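You operate a simulated robot arm through the tools that you are given. There is no shell and no other tool. Be economical: measure what you need, move in short steps, check, and stop when the job is done.

You run a simulated robot arm. Do the job below in one go: nothing can be reset, and whatever is moved stays where it is left.

TASK
Wipe the tray clean, then lay on it the pot and the gauze pack that the card names.
Fine: wet the wipe on the steel jar and put it back. Set down upright: what you pick out, clear pot. What is to be rubbed or washed off counts as gone when no trace of it is left.
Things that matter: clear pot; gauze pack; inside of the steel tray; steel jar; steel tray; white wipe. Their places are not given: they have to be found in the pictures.

Only the result counts: the job must be done as asked and must still hold three seconds after the hand-in. Knocking over, shifting, dropping, spilling or breaking anything else fails it.

THE ROBOT
A 6-joint arm with a two-finger parallel gripper, fixed in place. Base frame: the origin is at the foot of the arm, x ahead of it, y to its left, z up; the work surface is at about z = 900. Readings come in mm, degrees, newtons and seconds.
With the tool pointing down near the work surface it reaches from about 240 to 660 mm from the base axis. Its first joint turns from -66.0 to 66.0 degrees. Payload 2.9 kg.
The TCP is the grasp point between the finger pads, 30 mm short of the fingertips. In the tool frame z runs along the fingers and y along their closing line. Largest opening 110 mm; finger width 20, thickness 10; the body of the gripper, 48 by 112 mm, starts 55 mm behind the TCP.
Orientation is told as [roll, pitch, yaw] about the base's x, y, z axes, in that order, counted from this pose: with the fingers straight down and closing along the base's y, the tool's x points along the base's -x, its y along +y and its z along -z.

THE INTERFACE
- The arm moves only by the tool move_arm. Its argument "commands" is a list that holds one entry, the list of rows, each a list of 7 numbers: the shift along the base's x, y, z in mm, then the turn, a rotation vector about the base's x, y, z in degrees, then the finger opening in mm, from 0 to 110. In form: [[[tx, ty, tz, wx, wy, wz, jaw], ...]]. A call has 1 to 10 rows; each row shifts and turns the commanded pose from where the row before left it. A row lasts 0.2 s, in which the tool goes at most 50 mm and 8.6 degrees; a call with a longer step from one row to the next is refused whole, and so is a gripper value outside its range. A pose out of reach is approached as far as the arm can. The call stops where the force on the tool passes 40 N (or 10 N more than at its start, if that is more) or the arm is blocked; 0.2 s more then pass. The fingers move at their own pace (about 108 mm/s each) and stop on an object; they squeeze with about 43 N. The grip force told is the motor's: it shows also when the fingers shut on nothing. Time passes only in rows, and 0.2 s behind the last, so rows that do not move let the fingers close. It gives the time, the measured TCP pose, the force on the tool (base axes), the opening and the grip force at its end, in the units of the frame above (readings bear some noise), with the torque about the TCP (base axes, N m) and any sound that the robot's microphone picked up, and new pictures: "views" is both (left out), scene, wrist or none.
- Cameras (640 x 400 px; columns grow to the right, rows downward): "scene" is fixed at [73.7, 428, 1397.4]; the picture's right is [-0.81, -0.58, 0.00], its down [-0.26, 0.36, -0.89] and it looks along [0.52, -0.73, -0.45] (base axes); focal length 323 px, centre (320, 200). "wrist" rides on the gripper at [72, 17, -103] in the tool frame; the picture's right is [-0.23, 0.97, 0.00], its down [-0.76, -0.18, -0.62] and it looks along [-0.61, -0.14, 0.78] (tool axes); focal length 222 px, centre (320, 200).
- point_at(camera, pixels): for up to 12 pixels [column, row] of the newest picture of that camera ("zoom" is the newest enlarged one), the place [x, y, z] in the base frame of the surface seen there, good to about 2 mm. No time passes.
- close_up(camera, box): a new picture of the part [left, top, right, bottom] of that camera's present view, enlarged. No time passes.
- sign_off(): hands the job in; it is judged then, once.

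Keep the steps short. Do not move on a guess: measure, check each grasp and each placing, and mend mistakes. In all there are 80 turns and 200 pictures (those below and enlarged ones count). Leave the gripper open and the arm clear of the work at the hand-in unless told otherwise, and finish with a single line.

The tools are called as a command line: name --argument value ..., lists and objects as JSON in quotes. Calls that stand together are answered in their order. move_arm: Moves the arm, as the interface text tells. Its arguments: {"type":"object","properties":{"commands":{"type":"array"},"views":{"type":"string","enum":["both","scene","wrist","none"]}},"required":["commands"]} The other tools are called the same way: point_at (camera, pixels) gives the place of the surface under pixels of a picture; close_up (camera, box) takes an enlarged picture of a part of a camera's view; sign_off () hands the job in.

At the start:

```text
t: 0.0
tcp_pos: [393.4, 43.0, 1234.4]
tool_rot: [0.0, 0.0, 0.0]
wrist_force: [0.0, -0.3, -0.2]
moment: [0.0, -0.02, -0.04]
gripper_width: 110.0
finger_force: 0.1
```

scene: 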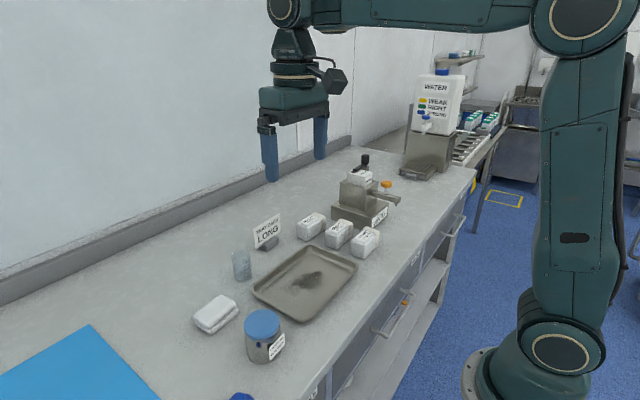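
wrist: 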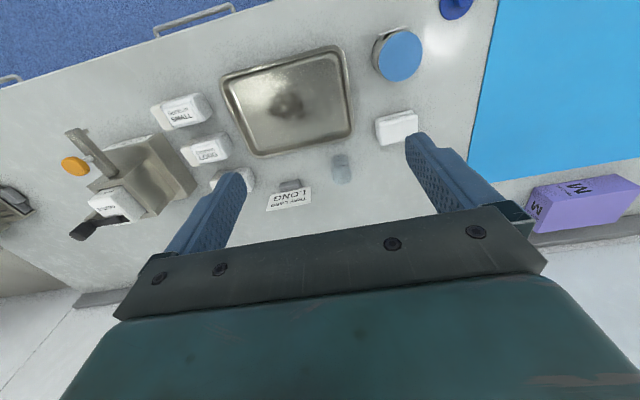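

I look closer at the card, packs, jar and tray before moving.

close_up --camera "scene" --box '[180, 200, 400, 370]'

close_up --camera "wrist" --box '[60, 20, 460, 250]'

close_up --camera "scene" --box '[320, 50, 500, 240]'

```text
2.35 times, centred on (290, 285) of scene
```

zoom: 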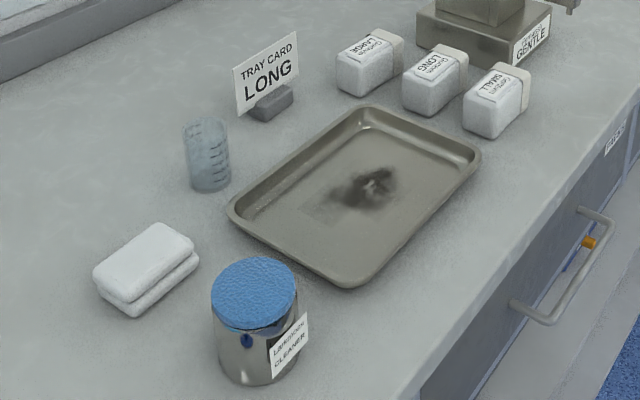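

```text
1.60 times, centred on (260, 135) of wrist
```

zoom: 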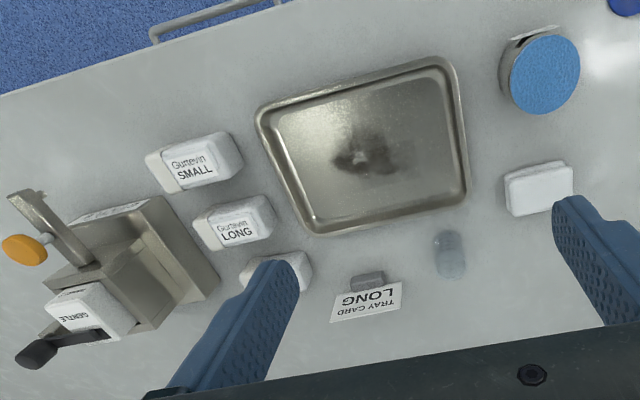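

```text
2.11 times, centred on (410, 145) of scene
```

zoom: 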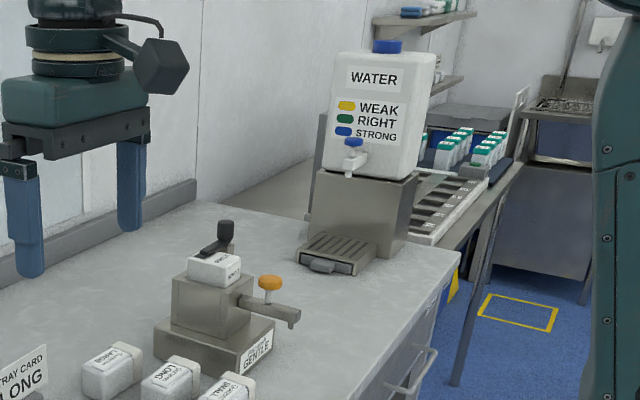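

The card says LONG, and the middle pack is LONG. Next I measure the wipe, jar, pot, tray and pack in the scene picture.

point_at --camera "scene" --pixels '[[214, 306], [193, 320], [222, 296], [238, 308], [212, 332], [262, 323], [247, 315], [279, 330], [262, 312], [241, 254], [242, 278], [234, 262]]'

point_at --camera "scene" --pixels '[[254, 289], [308, 247], [357, 264], [301, 319], [305, 285], [310, 275], [290, 295], [330, 265], [338, 226], [328, 235], [352, 231], [338, 244]]'

point_at --camera "wrist" --pixels '[[207, 151], [182, 153], [230, 145], [203, 140], [212, 163], [397, 128], [378, 122], [417, 117], [341, 160], [341, 176], [398, 54], [288, 103]]'

close_up --camera "scene" --box '[185, 235, 295, 365]'

```text
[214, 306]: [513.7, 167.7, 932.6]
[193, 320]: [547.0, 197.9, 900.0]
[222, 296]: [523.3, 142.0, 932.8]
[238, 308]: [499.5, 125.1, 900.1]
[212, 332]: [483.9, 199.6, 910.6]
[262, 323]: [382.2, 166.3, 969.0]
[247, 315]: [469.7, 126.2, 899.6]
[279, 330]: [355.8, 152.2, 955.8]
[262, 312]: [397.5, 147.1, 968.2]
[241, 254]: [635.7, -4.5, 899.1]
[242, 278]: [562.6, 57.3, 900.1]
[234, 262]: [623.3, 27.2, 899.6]
```

```text
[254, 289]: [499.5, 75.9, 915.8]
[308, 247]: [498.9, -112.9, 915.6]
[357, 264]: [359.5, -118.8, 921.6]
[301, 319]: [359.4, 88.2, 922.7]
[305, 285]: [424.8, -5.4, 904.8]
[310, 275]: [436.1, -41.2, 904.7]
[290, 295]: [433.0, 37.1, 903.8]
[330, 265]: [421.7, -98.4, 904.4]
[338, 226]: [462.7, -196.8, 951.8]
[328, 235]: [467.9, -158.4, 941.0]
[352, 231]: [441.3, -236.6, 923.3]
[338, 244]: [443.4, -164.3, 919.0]
```

```text
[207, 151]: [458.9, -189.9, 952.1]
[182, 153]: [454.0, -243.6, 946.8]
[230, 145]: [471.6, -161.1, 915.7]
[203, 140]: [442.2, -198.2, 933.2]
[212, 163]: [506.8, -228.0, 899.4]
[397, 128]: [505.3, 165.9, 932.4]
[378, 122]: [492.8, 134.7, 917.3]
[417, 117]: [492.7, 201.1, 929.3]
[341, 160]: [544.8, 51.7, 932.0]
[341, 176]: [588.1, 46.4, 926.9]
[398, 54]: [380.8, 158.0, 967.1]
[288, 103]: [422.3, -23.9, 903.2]
```

```text
3.08 times, centred on (240, 300) of scene
```

zoom: 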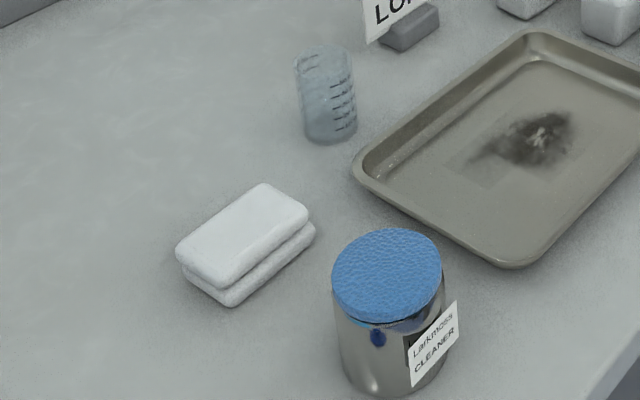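

The pot is clear and the jar has a blue wetting pad on top. I measure the wipe corners and the pot in the zoom, then hover over the wipe.

point_at --camera "zoom" --pixels '[[180, 247], [262, 187], [304, 213], [230, 280], [242, 233], [232, 304], [312, 232], [322, 58], [305, 50], [345, 50], [330, 125], [330, 143]]'

move_arm --commands '[[[15, 20, -40, 0, 0, 0, 110], [15, 20, -40, 0, 0, 0, 110], [15, 20, -40, 0, 0, 0, 110], [10, 20, -40, 0, 0, 0, 110], [0, 20, -20, 0, 0, 0, 110]]]'

```text
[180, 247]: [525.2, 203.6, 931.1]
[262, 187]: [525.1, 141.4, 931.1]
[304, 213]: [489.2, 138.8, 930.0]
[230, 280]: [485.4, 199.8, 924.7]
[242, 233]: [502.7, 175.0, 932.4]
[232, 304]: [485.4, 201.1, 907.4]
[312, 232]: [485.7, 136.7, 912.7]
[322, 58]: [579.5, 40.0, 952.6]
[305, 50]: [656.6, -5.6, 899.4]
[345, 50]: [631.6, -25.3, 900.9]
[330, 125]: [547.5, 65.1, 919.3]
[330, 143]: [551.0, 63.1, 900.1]
```

```text
t: 1.2
tcp_pos: [447.9, 143.0, 1053.8]
tool_rot: [0.0, 0.0, 0.0]
wrist_force: [-0.4, 0.2, -0.2]
moment: [-0.02, 0.07, -0.01]
gripper_width: 110.1
finger_force: 0.0
```

scene: 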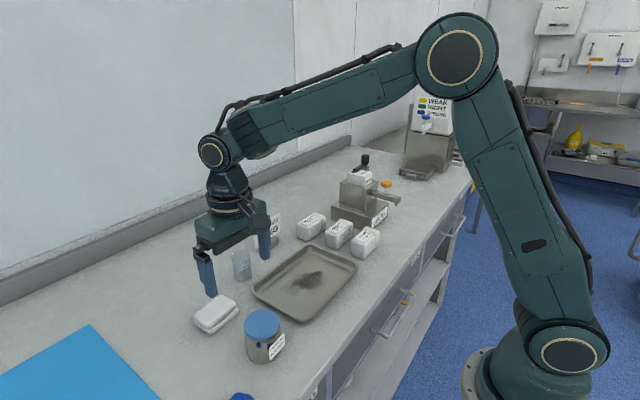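
wrist: 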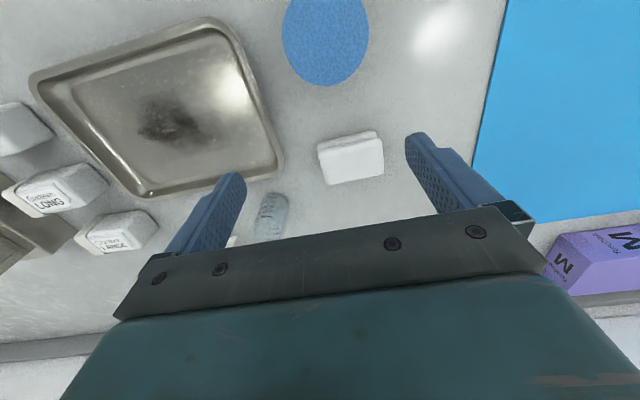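

The wipe lies square, x 484–527, y 136–204, z 900–932. I go above its centre (505.5, 170), then down to z≈990.

move_arm --commands '[[[30, 14, 0, 0, 0, 0, 110], [27.6, 13, 0, 0, 0, 0, 110], [0, 0, -35, 0, 0, 0, 110], [0, 0, -35, 0, 0, 0, 110], [0, 0, 0, 0, 0, 0, 110]]]'

```text
t: 2.4
tcp_pos: [505.7, 169.3, 983.1]
tool_rot: [0.1, -0.1, -0.1]
wrist_force: [-0.5, 1.1, 0.3]
moment: [-0.04, 0.0, 0.02]
gripper_width: 110.1
finger_force: 0.0
```

scene: 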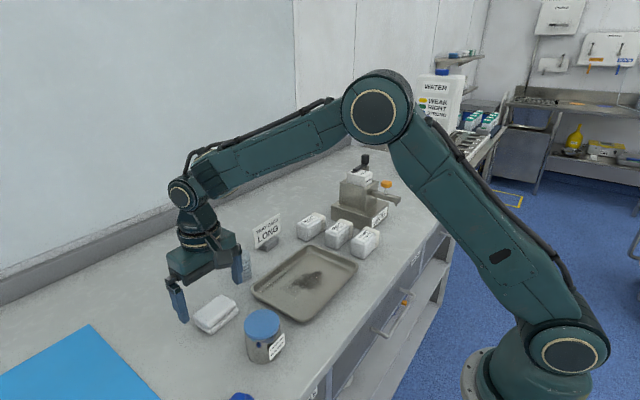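
wrist: 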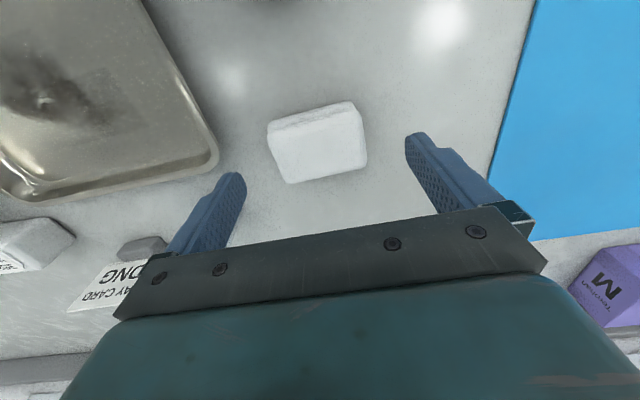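

The wipe is between the fingers. I go down 45 mm to z≈938 and close.

move_arm --commands '[[[0, 0.5, -25, 0, 0, 0, 110], [0, 0, -20, 0, 0, 0, 110], [0, 0, 0, 0, 0, 0, 55], [0, 0, 0, 0, 0, 0, 55], [0, 0, 0, 0, 0, 0, 55]]]'

```text
t: 3.6
tcp_pos: [506.2, 170.3, 938.4]
tool_rot: [0.0, 0.0, 0.0]
wrist_force: [0.2, 0.1, 0.0]
moment: [-0.04, -0.01, 0.01]
gripper_width: 73.6
finger_force: 43.8
```

scene: 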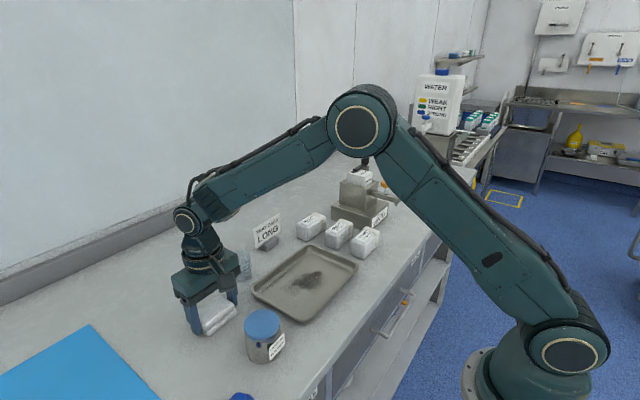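
wrist: 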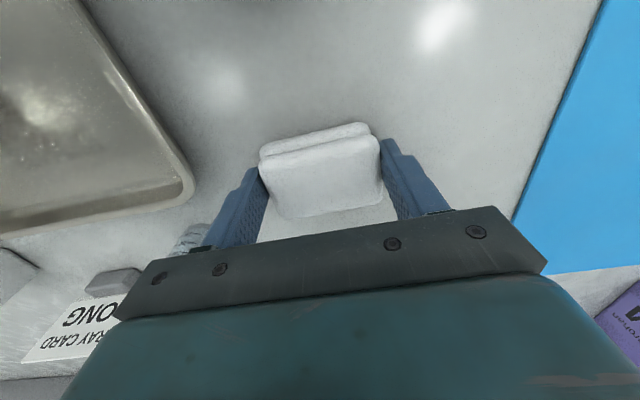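

Gripped (73.6 mm). I lift 100 mm and head toward the jar, pausing above it.

move_arm --commands '[[[0, 0, 40, 0, 0, 0, 55], [0, 0, 40, 0, 0, 0, 55], [0, 0, 30, 0, 0, 0, 55], [-40, 0, 0, 0, 0, 0, 55], [-40, 0, 0, 0, 0, 0, 55], [-40, 0, 0, 0, 0, 0, 55], [-30, 0, 0, 0, 0, 0, 55]]]'

```text
t: 5.2
tcp_pos: [355.0, 168.7, 1047.6]
tool_rot: [0.1, 0.0, 0.0]
wrist_force: [0.7, 0.3, 0.0]
moment: [0.01, 0.01, 0.05]
gripper_width: 73.5
finger_force: 43.3
```

scene: 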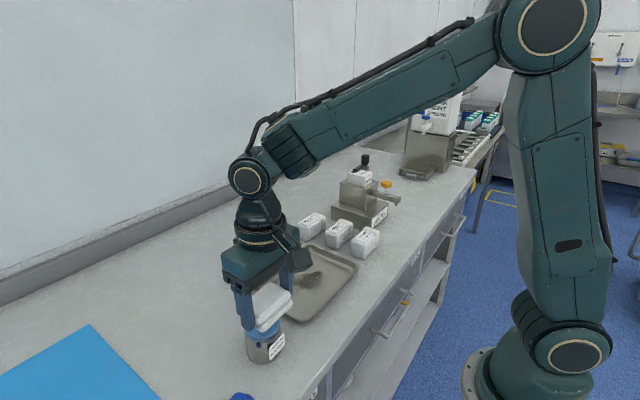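
wrist: 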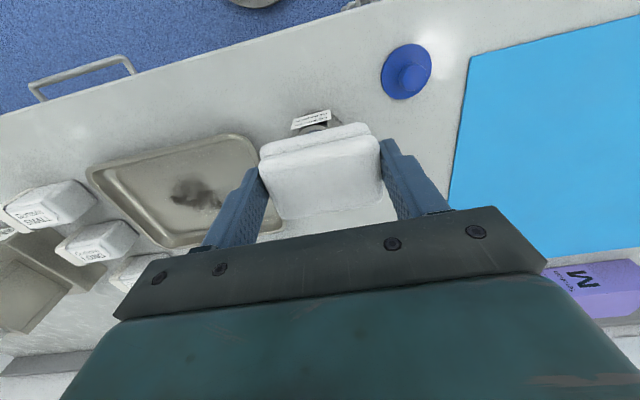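

The wipe is near the jar pad (centre about 381, 162, top 968). I centre over it and lower to just above contact.

move_arm --commands '[[[26, -6.7, 0, 0, 0, 0, 55], [0, 0, -20, 0, 0, 0, 55], [0, 0, -16, 0, 0, 0, 55], [0, 0, -3, 0, 0, 0, 55], [0, 0, -2, 0, 0, 0, 55], [0, 0, 0, 0, 0, 0, 55]]]'

```text
t: 6.6
tcp_pos: [382.1, 163.4, 1007.0]
tool_rot: [-0.1, -0.1, 0.0]
wrist_force: [1.0, 0.3, -0.9]
moment: [-0.01, -0.03, 0.02]
gripper_width: 73.6
finger_force: 42.9
```

scene: 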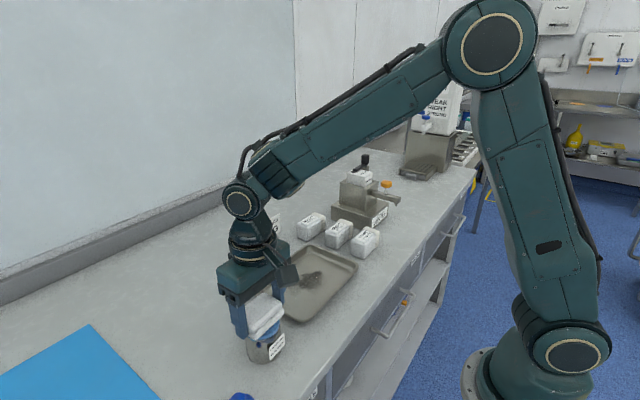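
wrist: 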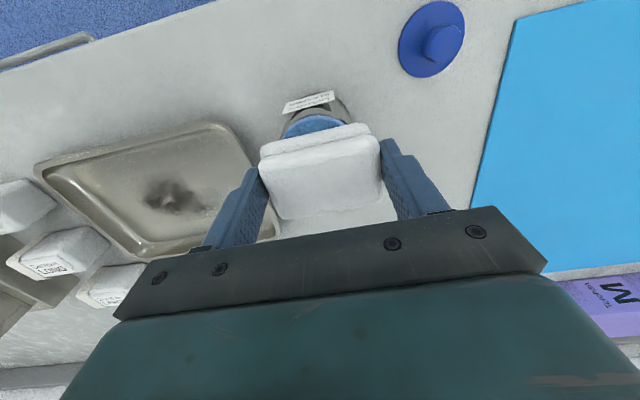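

No clear contact yet. I press in 1 mm steps.

move_arm --commands '[[[0, 0, -1, 0, 0, 0, 55], [0, 0, -1, 0, 0, 0, 55], [0, 0, -1, 0, 0, 0, 55], [0, 0, 0, 0, 0, 0, 55]]]' --views "none"

```text
t: 7.6
tcp_pos: [382.2, 164.0, 1005.7]
tool_rot: [0.0, -0.3, 0.0]
wrist_force: [-5.0, -1.9, 29.2]
moment: [-0.19, 0.34, 0.01]
gripper_width: 73.6
finger_force: 42.6
```

Pressed at 29 N. I lift and look for wetness.

move_arm --commands '[[[0, 0, 5, 0, 0, 0, 55], [0, 0, 35, 0, 0, 0, 55], [0, 0, 20, 0, 0, 0, 55], [0, 0, 0, 0, 0, 0, 55]]]'

close_up --camera "scene" --box '[200, 230, 370, 370]'

```text
t: 8.6
tcp_pos: [381.1, 163.4, 1064.5]
tool_rot: [0.0, 0.0, 0.0]
wrist_force: [0.6, 0.0, 0.4]
moment: [0.0, 0.0, 0.01]
gripper_width: 73.4
finger_force: 42.9
```

scene: 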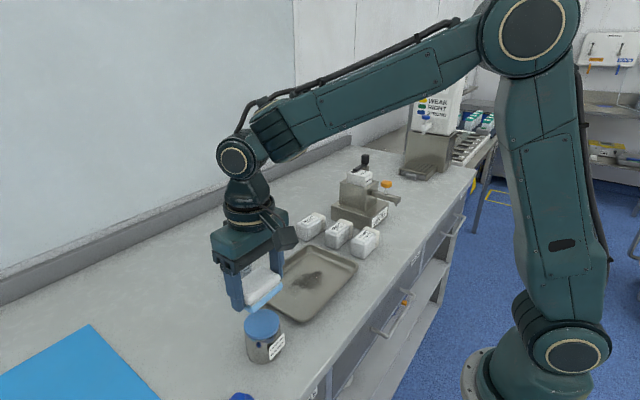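
wrist: 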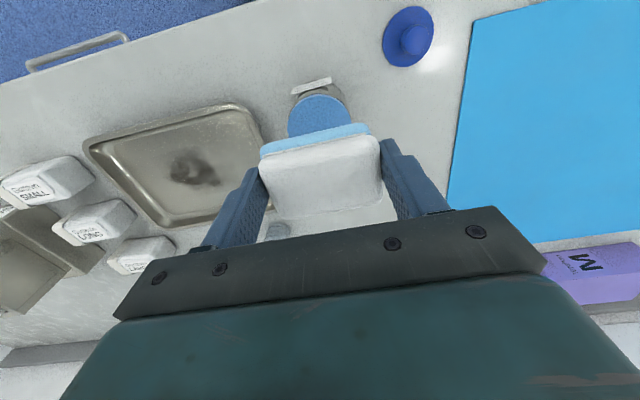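

```text
2.86 times, centred on (285, 300) of scene
```

zoom: 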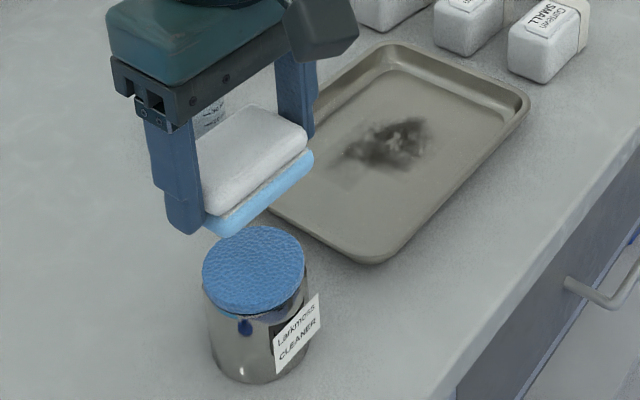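

The lower half of the wipe is wet (blue). I measure the stain's extent and the tray floor edges.

point_at --camera "zoom" --pixels '[[325, 185], [350, 150], [375, 170], [415, 165], [430, 125], [400, 120], [372, 245], [500, 115], [400, 62], [300, 190], [420, 200], [455, 100]]'

close_up --camera "wrist" --box '[80, 90, 270, 230]'

```text
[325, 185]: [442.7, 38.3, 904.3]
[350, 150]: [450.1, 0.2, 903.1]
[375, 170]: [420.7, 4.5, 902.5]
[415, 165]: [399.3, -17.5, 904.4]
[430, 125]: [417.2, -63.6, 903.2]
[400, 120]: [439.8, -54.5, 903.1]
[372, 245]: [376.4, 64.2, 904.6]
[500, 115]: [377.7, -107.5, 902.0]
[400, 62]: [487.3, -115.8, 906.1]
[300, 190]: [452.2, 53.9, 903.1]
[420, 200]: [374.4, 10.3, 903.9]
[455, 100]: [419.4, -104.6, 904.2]
```

```text
2.86 times, centred on (175, 160) of wrist
```

zoom: 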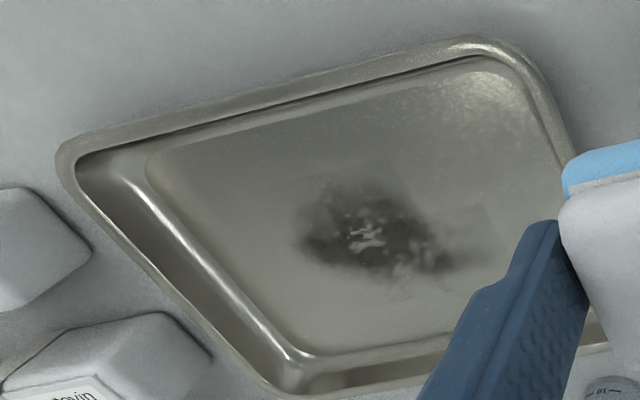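

Stain spans about x 400–455, y −65…40. I move above it at (430, −15) and descend to just above contact (about z 943).

move_arm --commands '[[[12, -44, 0, 0, 0, 0, 55], [12, -44, 0, 0, 0, 0, 55], [12, -44, 0, 0, 0, 0, 55], [13, -46, 0, 0, 0, 0, 55], [0, 0, -40, 0, 0, 0, 55], [0, 0, -40, 0, 0, 0, 55], [0, 0, -30, 0, 0, 0, 55], [0, 0, -8, 0, 0, 0, 55], [0, 0, 0, 0, 0, 0, 55]]]'

```text
t: 10.6
tcp_pos: [431.2, -15.1, 945.8]
tool_rot: [0.1, -0.1, 0.0]
wrist_force: [-0.4, -0.3, -0.1]
moment: [-0.02, -0.02, -0.02]
gripper_width: 73.7
finger_force: 43.1
```

scene: 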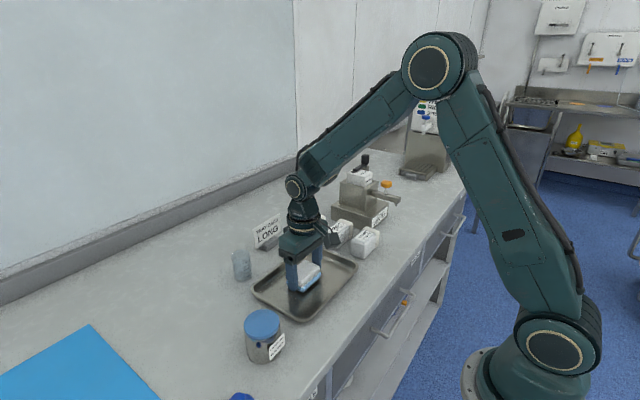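
wrist: 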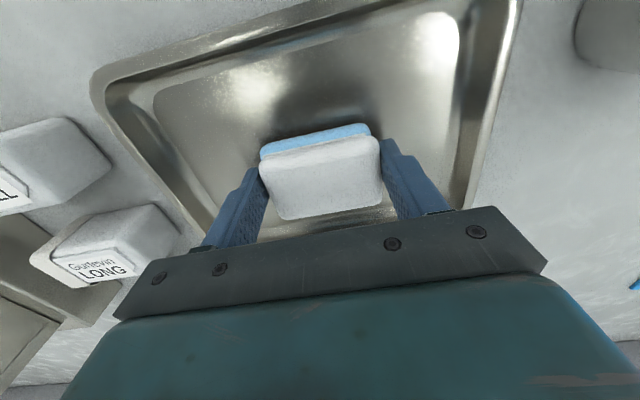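

Clear of the rim. I lower in small steps to touch.

move_arm --commands '[[[0, 0, -1, 0, 0, 0, 55], [0, 0, -1, 0, 0, 0, 55], [0, 0, -0.8, 0, 0, 0, 55], [0, 0, 0, 0, 0, 0, 55]]]' --views "none"

```text
t: 11.6
tcp_pos: [430.5, -15.7, 943.8]
tool_rot: [0.1, 0.1, 0.0]
wrist_force: [0.3, -0.2, -0.3]
moment: [-0.02, 0.03, -0.01]
gripper_width: 73.5
finger_force: 43.2
```

move_arm --commands '[[[0, 0, -0.7, 0, 0, 0, 55], [0, 0, -0.7, 0, 0, 0, 55], [0, 0, 0, 0, 0, 0, 55]]]' --views "none"

```text
t: 12.4
tcp_pos: [430.6, -14.4, 941.8]
tool_rot: [-0.1, -0.1, 0.0]
wrist_force: [-0.2, -0.2, 3.4]
moment: [0.02, 0.0, 0.01]
gripper_width: 73.7
finger_force: 42.9
```

Light contact at 3.4 N. I add 0.4 mm and try a short stroke in y.

move_arm --commands '[[[0, 0, -0.4, 0, 0, 0, 55], [0, -12, 0, 0, 0, 0, 55], [0, -12, 0, 0, 0, 0, 55], [0, -10, 0, 0, 0, 0, 55], [0, 15, 0, 0, 0, 0, 55], [0, 15, 0, 0, 0, 0, 55], [0, 15, 0, 0, 0, 0, 55], [0, 15, 0, 0, 0, 0, 55], [0, 8, 0, 0, 0, 0, 55]]]'

```text
t: 14.4
tcp_pos: [430.8, 19.5, 942.3]
tool_rot: [-0.1, -0.1, -0.1]
wrist_force: [-0.3, -7.0, 14.4]
moment: [-0.24, -0.07, 0.0]
gripper_width: 73.8
finger_force: 42.8
```

scene: 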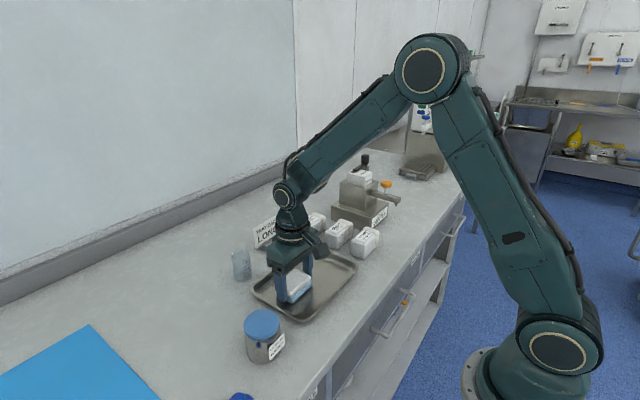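
wrist: 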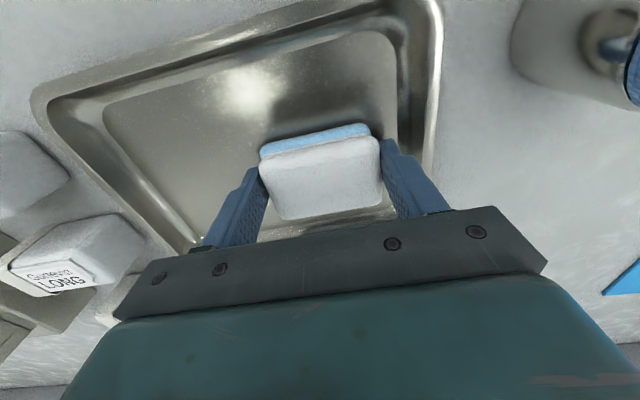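

It wipes fine (14 N) and the tray stays. Next a pass at x≈412 and back at x≈450.

move_arm --commands '[[[-18, 0, 0, 0, 0, 0, 55], [0, -15, 0, 0, 0, 0, 55], [0, -15, 0, 0, 0, 0, 55], [0, -15, 0, 0, 0, 0, 55], [0, -15, 0, 0, 0, 0, 55], [0, -8, 0, 0, 0, 0, 55], [18, 0, 0, 0, 0, 0, 55], [18, 0, 0, 0, 0, 0, 55]]]' --views "none"

move_arm --commands '[[[0, 15, 0, 0, 0, 0, 55], [0, 15, 0, 0, 0, 0, 55], [0, 15, 0, 0, 0, 0, 55], [0, 15, 0, 0, 0, 0, 55], [0, 8, 0, 0, 0, 0, 55], [0, 0, 20, 0, 0, 0, 55], [0, 0, 50, 0, 0, 0, 55], [0, 50, 50, 0, 0, 0, 55], [0, 50, 0, 0, 0, 0, 55]]]'

close_up --camera "scene" --box '[220, 220, 380, 350]'

close_up --camera "wrist" --box '[0, 60, 270, 260]'

```text
t: 16.2
tcp_pos: [449.3, -48.5, 942.5]
tool_rot: [0.0, 0.1, -0.1]
wrist_force: [-5.1, -2.2, 11.3]
moment: [0.0, 0.07, 0.03]
gripper_width: 73.6
finger_force: 43.0
```

```text
refused: row 8 steps farther than a row can; nothing moved
```

```text
3.08 times, centred on (300, 285) of scene
```

zoom: 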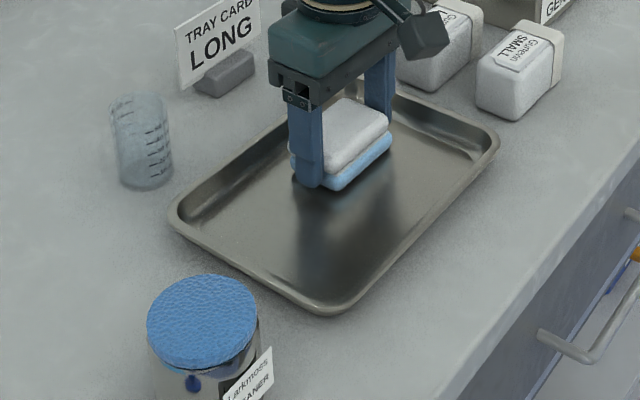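

```text
2.00 times, centred on (135, 160) of wrist
```

zoom: 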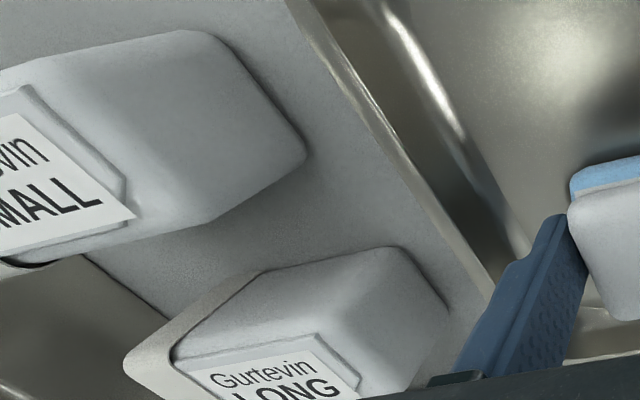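

One step was too long; I redo the last pass and the lift with shorter steps.

move_arm --commands '[[[0, 15, 0, 0, 0, 0, 55], [0, 15, 0, 0, 0, 0, 55], [0, 15, 0, 0, 0, 0, 55], [0, 15, 0, 0, 0, 0, 55], [0, 8, 0, 0, 0, 0, 55], [0, 0, 20, 0, 0, 0, 55], [0, 0, 40, 0, 0, 0, 55], [0, 30, 35, 0, 0, 0, 55], [0, 45, 0, 0, 0, 0, 55], [0, 40, 0, 0, 0, 0, 55]]]'

close_up --camera "scene" --box '[220, 220, 380, 350]'

close_up --camera "wrist" --box '[0, 20, 270, 220]'

```text
t: 18.4
tcp_pos: [450.0, 134.8, 1037.5]
tool_rot: [0.0, 0.1, 0.0]
wrist_force: [-1.0, 0.0, -0.7]
moment: [-0.01, -0.04, -0.03]
gripper_width: 73.4
finger_force: 42.7
```

scene: 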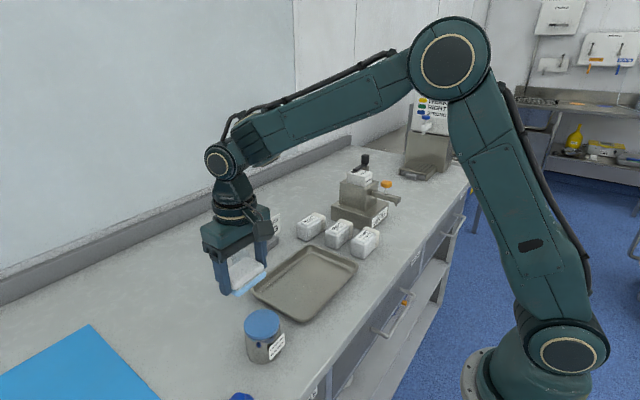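
wrist: 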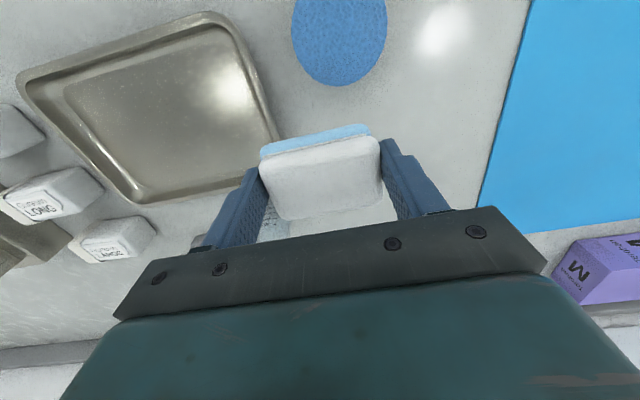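

```text
3.08 times, centred on (300, 285) of scene
```

zoom: 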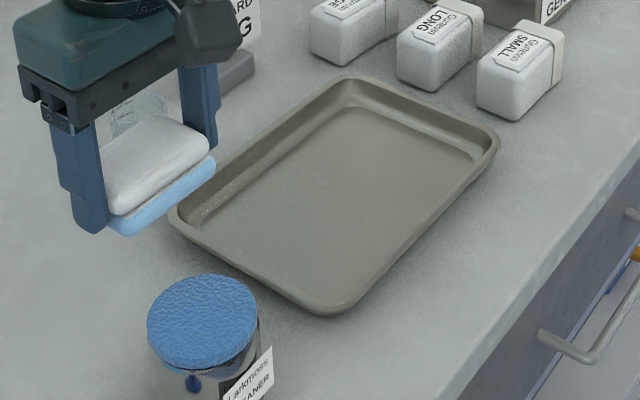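

```text
2.00 times, centred on (135, 120) of wrist
```

zoom: 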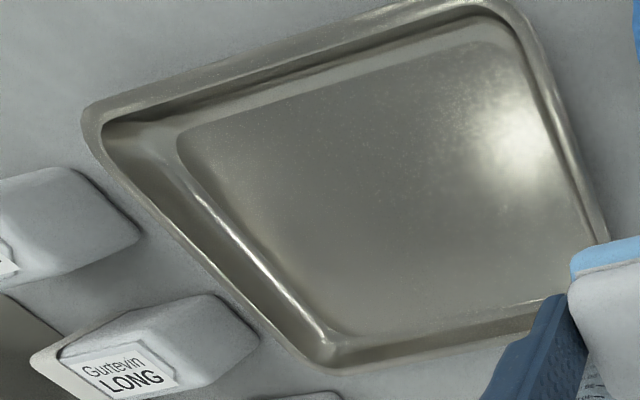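

The tray looks clean and hasn't moved. I return the wipe to (506, 170), stopping just above the table.

move_arm --commands '[[[28, 18, 0, 0, 0, 0, 55], [28, 17.3, 0, 0, 0, 0, 55], [0, 0, -40, 0, 0, 0, 55], [0, 0, -40, 0, 0, 0, 55], [0, 0, -16, 0, 0, 0, 55], [0, 0, -2, 0, 0, 0, 55], [0, 0, 0, 0, 0, 0, 55]]]'

```text
t: 20.0
tcp_pos: [504.8, 169.1, 939.4]
tool_rot: [0.0, 0.1, 0.0]
wrist_force: [0.0, -0.2, -0.5]
moment: [-0.01, -0.02, 0.03]
gripper_width: 73.6
finger_force: 42.7
```

scene: 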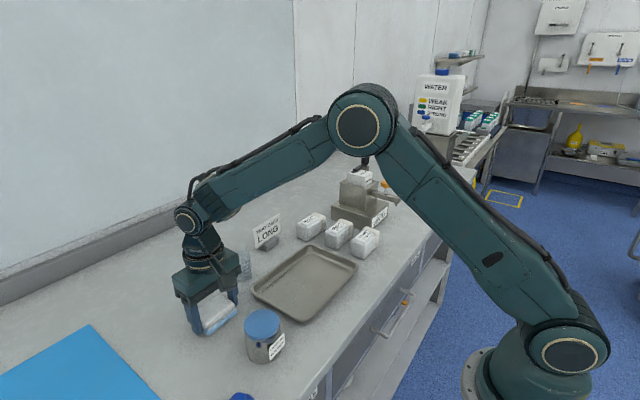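
wrist: 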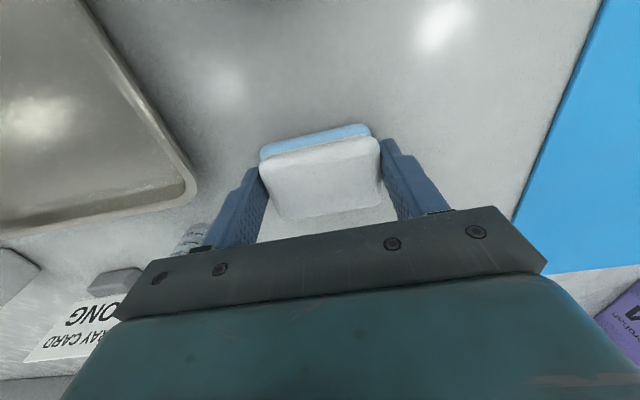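

I lower 1.2 mm, open, and rise.

move_arm --commands '[[[0, 0, -1.2, 0, 0, 0, 55], [0, 0, 0, 0, 0, 0, 55], [0, 0, 0, 0, 0, 0, 105], [0, 0, 0, 0, 0, 0, 105], [0, 0, 30, 0, 0, 0, 105], [0, 0, 45, 0, 0, 0, 105], [-35, -30, 15, 0, 0, 0, 105], [-35, -30, 0, 0, 0, 0, 105], [-20, -30, 0, 0, 0, 0, 105]]]'

close_up --camera "scene" --box '[180, 210, 300, 350]'

```text
t: 22.0
tcp_pos: [415.2, 79.9, 1027.9]
tool_rot: [0.0, 0.0, 0.0]
wrist_force: [0.2, -0.2, 0.3]
moment: [0.02, 0.0, -0.04]
gripper_width: 104.9
finger_force: 0.1
```

scene: 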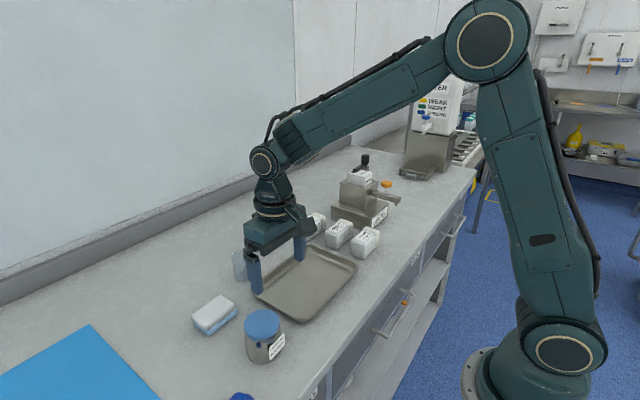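
wrist: 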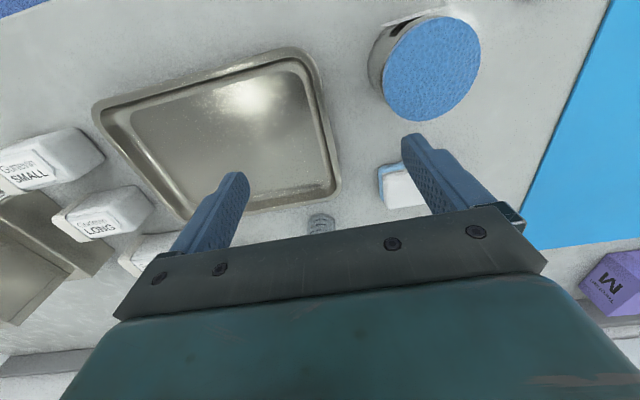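

```text
2.86 times, centred on (240, 280) of scene
```

zoom: 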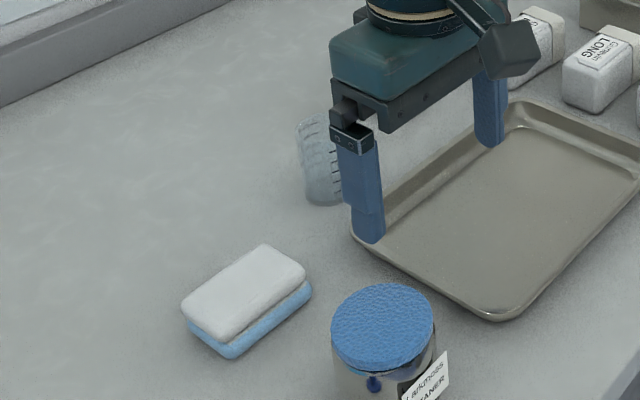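

The wipe is back. I step back a bit to get a good wrist view of the pot.

move_arm --commands '[[[-30, -20, 20, 0, 0, 0, 105], [-30, -10, 10, 0, 0, 0, 105], [0, 0, 0, 0, 0, 0, 105]]]' --views "wrist"

close_up --camera "wrist" --box '[240, 130, 400, 230]'

close_up --camera "scene" --box '[215, 225, 295, 295]'

```text
t: 22.8
tcp_pos: [355.7, 50.5, 1058.2]
tool_rot: [0.1, 0.0, 0.0]
wrist_force: [0.2, 0.2, -0.9]
moment: [0.01, -0.01, 0.0]
gripper_width: 105.0
finger_force: 0.0
```

wrist: 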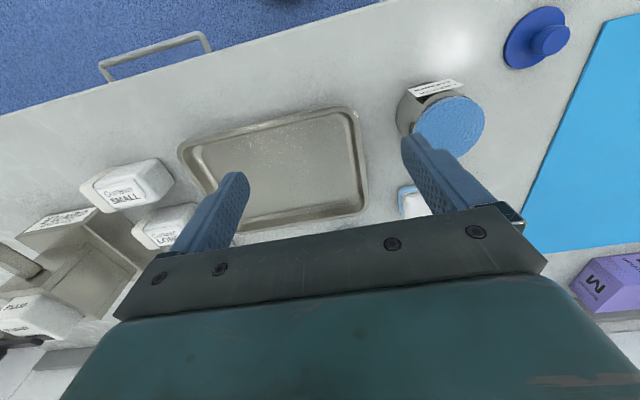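

```text
4.00 times, centred on (320, 180) of wrist
```

zoom: 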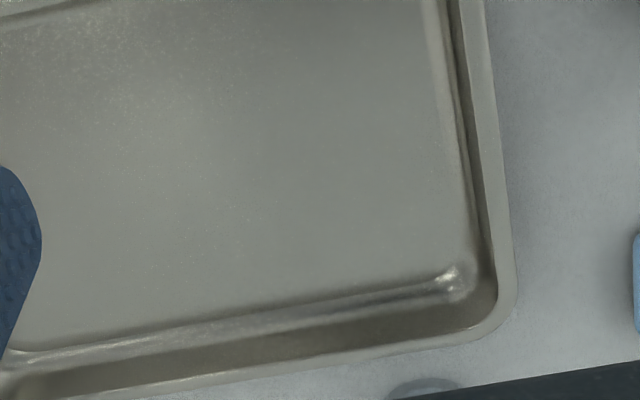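

```text
5.71 times, centred on (255, 260) of scene
```

zoom: 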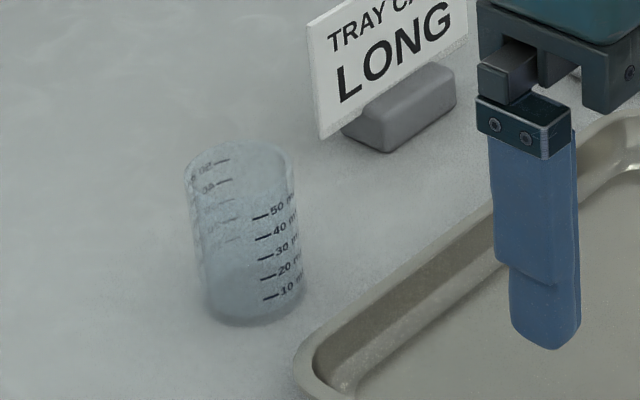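

The scene zoom shows the pot well. I measure its base edge, sides, and rim there, plus the card base.

point_at --camera "zoom" --pixels '[[250, 329], [210, 312], [303, 308], [255, 300], [250, 250], [245, 200], [289, 215], [240, 148], [265, 218], [385, 150], [345, 133], [322, 138]]'

```text
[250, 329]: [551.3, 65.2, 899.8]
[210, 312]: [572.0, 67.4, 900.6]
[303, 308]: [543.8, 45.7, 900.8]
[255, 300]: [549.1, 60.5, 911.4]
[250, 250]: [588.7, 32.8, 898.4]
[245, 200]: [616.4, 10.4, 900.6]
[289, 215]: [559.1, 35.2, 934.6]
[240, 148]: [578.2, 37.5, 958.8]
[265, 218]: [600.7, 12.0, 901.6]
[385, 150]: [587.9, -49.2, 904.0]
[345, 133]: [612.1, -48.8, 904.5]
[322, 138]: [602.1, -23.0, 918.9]
```

Pot centre ≈ (562, 51), Ø ≈ 37, height ≈ 60. I go above it at z≈1030 and look.

move_arm --commands '[[[45, 0, 0, 0, 0, 0, 90], [45, 0, 0, 0, 0, 0, 90], [45, 0, 0, 0, 0, 0, 90], [45, 0, 0, 0, 0, 0, 90], [26.3, 0.5, -28, 0, 0, 0, 90], [0, 0, 0, 0, 0, 0, 90]]]'

close_up --camera "wrist" --box '[220, 100, 440, 240]'

close_up --camera "scene" --box '[190, 190, 310, 300]'

```text
t: 24.2
tcp_pos: [561.6, 50.2, 1029.5]
tool_rot: [0.0, 0.0, 0.0]
wrist_force: [0.9, 0.4, 1.2]
moment: [0.02, 0.01, 0.0]
gripper_width: 89.8
finger_force: 0.0
```

scene: 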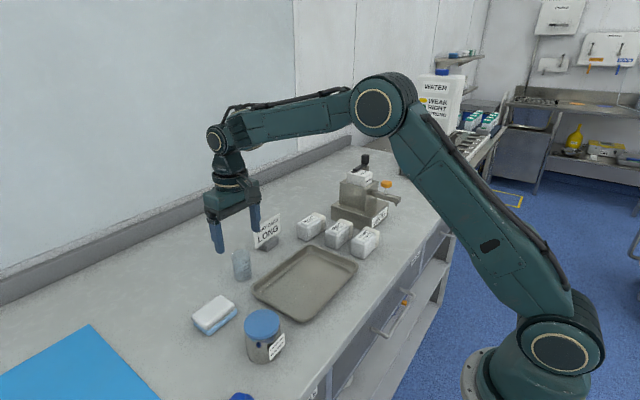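
wrist: 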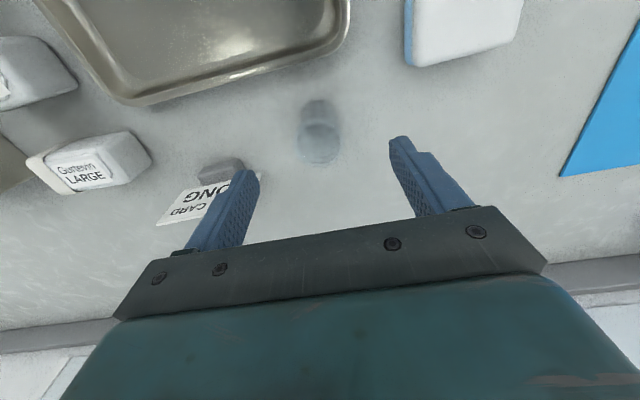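

```text
2.86 times, centred on (330, 170) of wrist
```

zoom: 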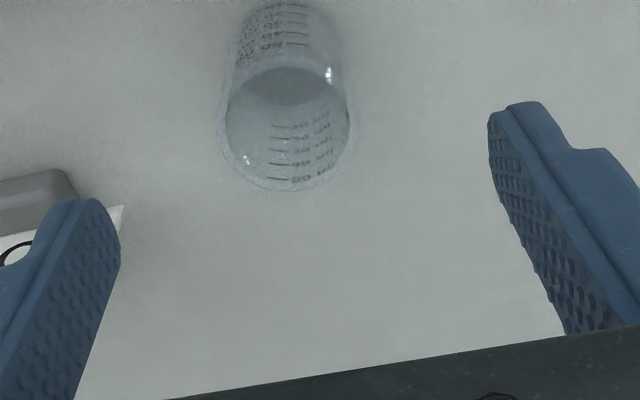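

```text
3.64 times, centred on (250, 245) of scene
```

zoom: 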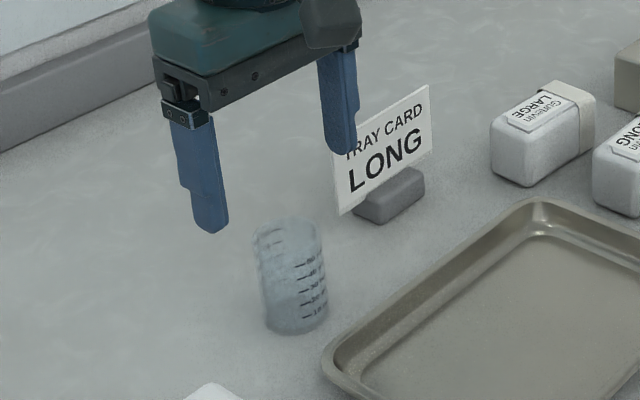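

Pot sits central (about 564, 50). I narrow to 70 mm to stay away from the card, descend to z≈935, and close gently to 34.

move_arm --commands '[[[2.4, 0, -30, 0, 0, 0, 70], [0, 0, -35, 0, 0, 0, 70], [0, 0, -28, 0, 0, 0, 70], [0, 0, 0, 0, 0, 0, 70]]]'

close_up --camera "wrist" --box '[220, 100, 440, 240]'

```text
t: 25.2
tcp_pos: [564.7, 50.1, 935.7]
tool_rot: [0.0, 0.0, 0.0]
wrist_force: [-0.4, 0.0, 0.0]
moment: [0.01, -0.03, 0.0]
gripper_width: 70.0
finger_force: 0.1
```

scene: 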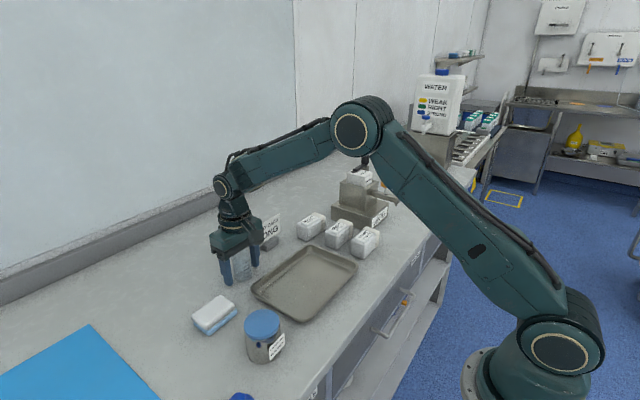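
wrist: 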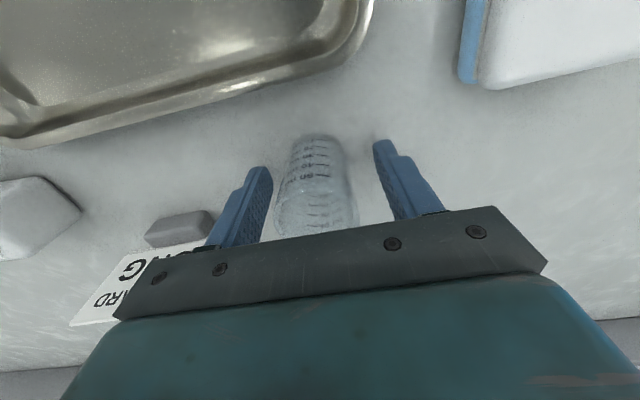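

```text
2.86 times, centred on (330, 170) of wrist
```

zoom: 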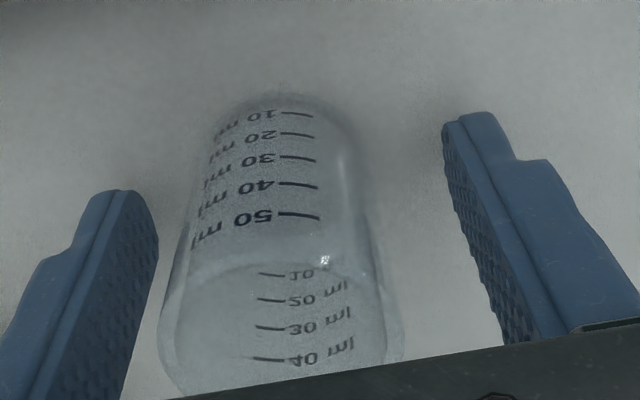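

By projection the pot base is centred at (564, 50). I close on it.

move_arm --commands '[[[0, 0, 0, 0, 0, 0, 50], [0, 0, 0, 0, 0, 0, 42], [0, 0, 0, 0, 0, 0, 36], [0, 0, 0, 0, 0, 0, 36]]]'

```text
t: 26.2
tcp_pos: [565.3, 49.1, 935.5]
tool_rot: [-0.1, 0.1, 0.1]
wrist_force: [-0.9, -0.3, 0.1]
moment: [0.0, -0.01, 0.01]
gripper_width: 41.2
finger_force: 43.4
```

scene: 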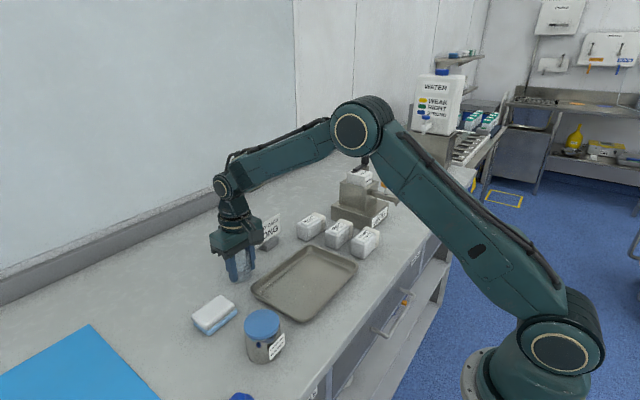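
wrist: 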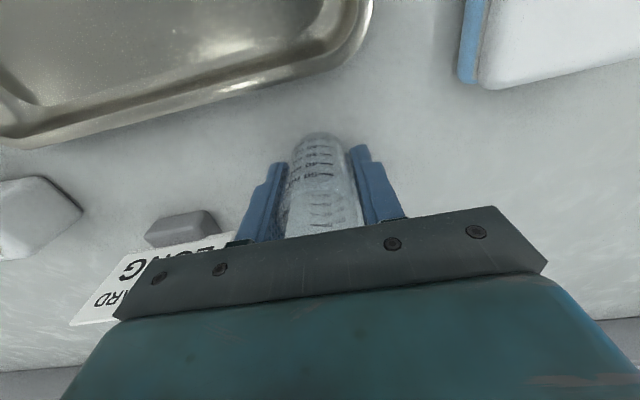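

Gripped at 41 mm. I lift 60 mm, carry to (455, 20), and come down to just above the tray.

move_arm --commands '[[[0, 0, 30, 0, 0, 0, 36], [0, 0, 35, 0, 0, 0, 36], [-40, -10, 0, 0, 0, 0, 36], [-40, -10, 0, 0, 0, 0, 36], [-29.5, -10, 0, 0, 0, 0, 36], [0, 0, -30, 0, 0, 0, 36], [0, 0, -25, 0, 0, 0, 36], [0, 0, -4, 0, 0, 0, 36], [0, 0, 0, 0, 0, 0, 36]]]'

close_up --camera "scene" --box '[220, 220, 380, 350]'

```text
t: 28.2
tcp_pos: [454.5, 19.7, 942.6]
tool_rot: [0.1, 0.0, 0.0]
wrist_force: [0.4, 0.7, -1.0]
moment: [0.02, -0.02, 0.01]
gripper_width: 40.9
finger_force: 43.2
```

scene: 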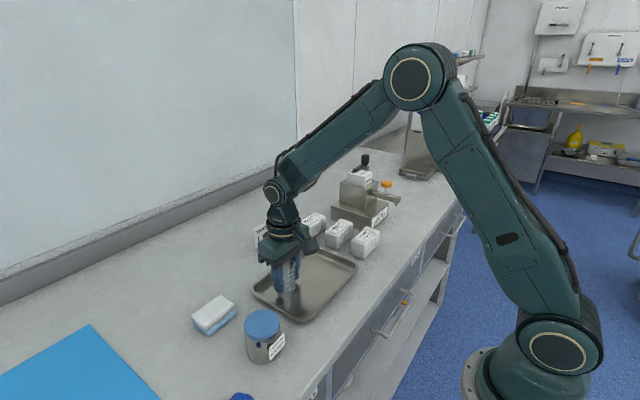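
wrist: 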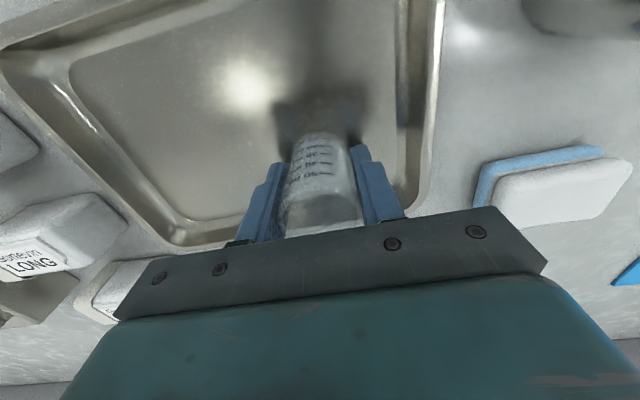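

```text
3.08 times, centred on (300, 285) of scene
```

zoom: 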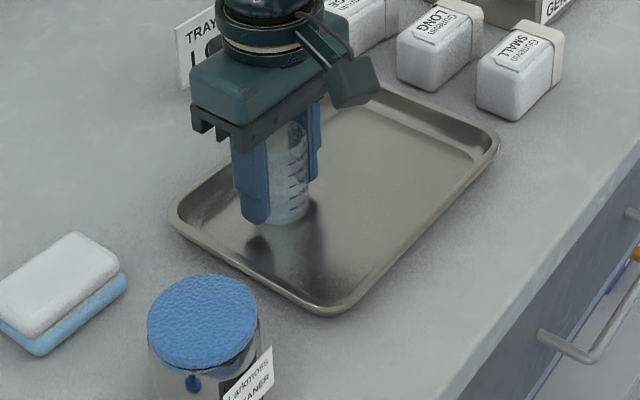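

Over the floor. I lower in fine steps until contact.

move_arm --commands '[[[0, 0, -1, 0, 0, 0, 36], [0, 0, -1, 0, 0, 0, 36], [0, 0, -1, 0, 0, 0, 36], [0, 0, 0, 0, 0, 0, 36]]]' --views "none"

```text
t: 29.2
tcp_pos: [455.4, 20.1, 940.5]
tool_rot: [0.0, -0.1, 0.0]
wrist_force: [-4.3, -2.4, 15.3]
moment: [-0.17, 0.14, -0.03]
gripper_width: 41.0
finger_force: 42.9
```

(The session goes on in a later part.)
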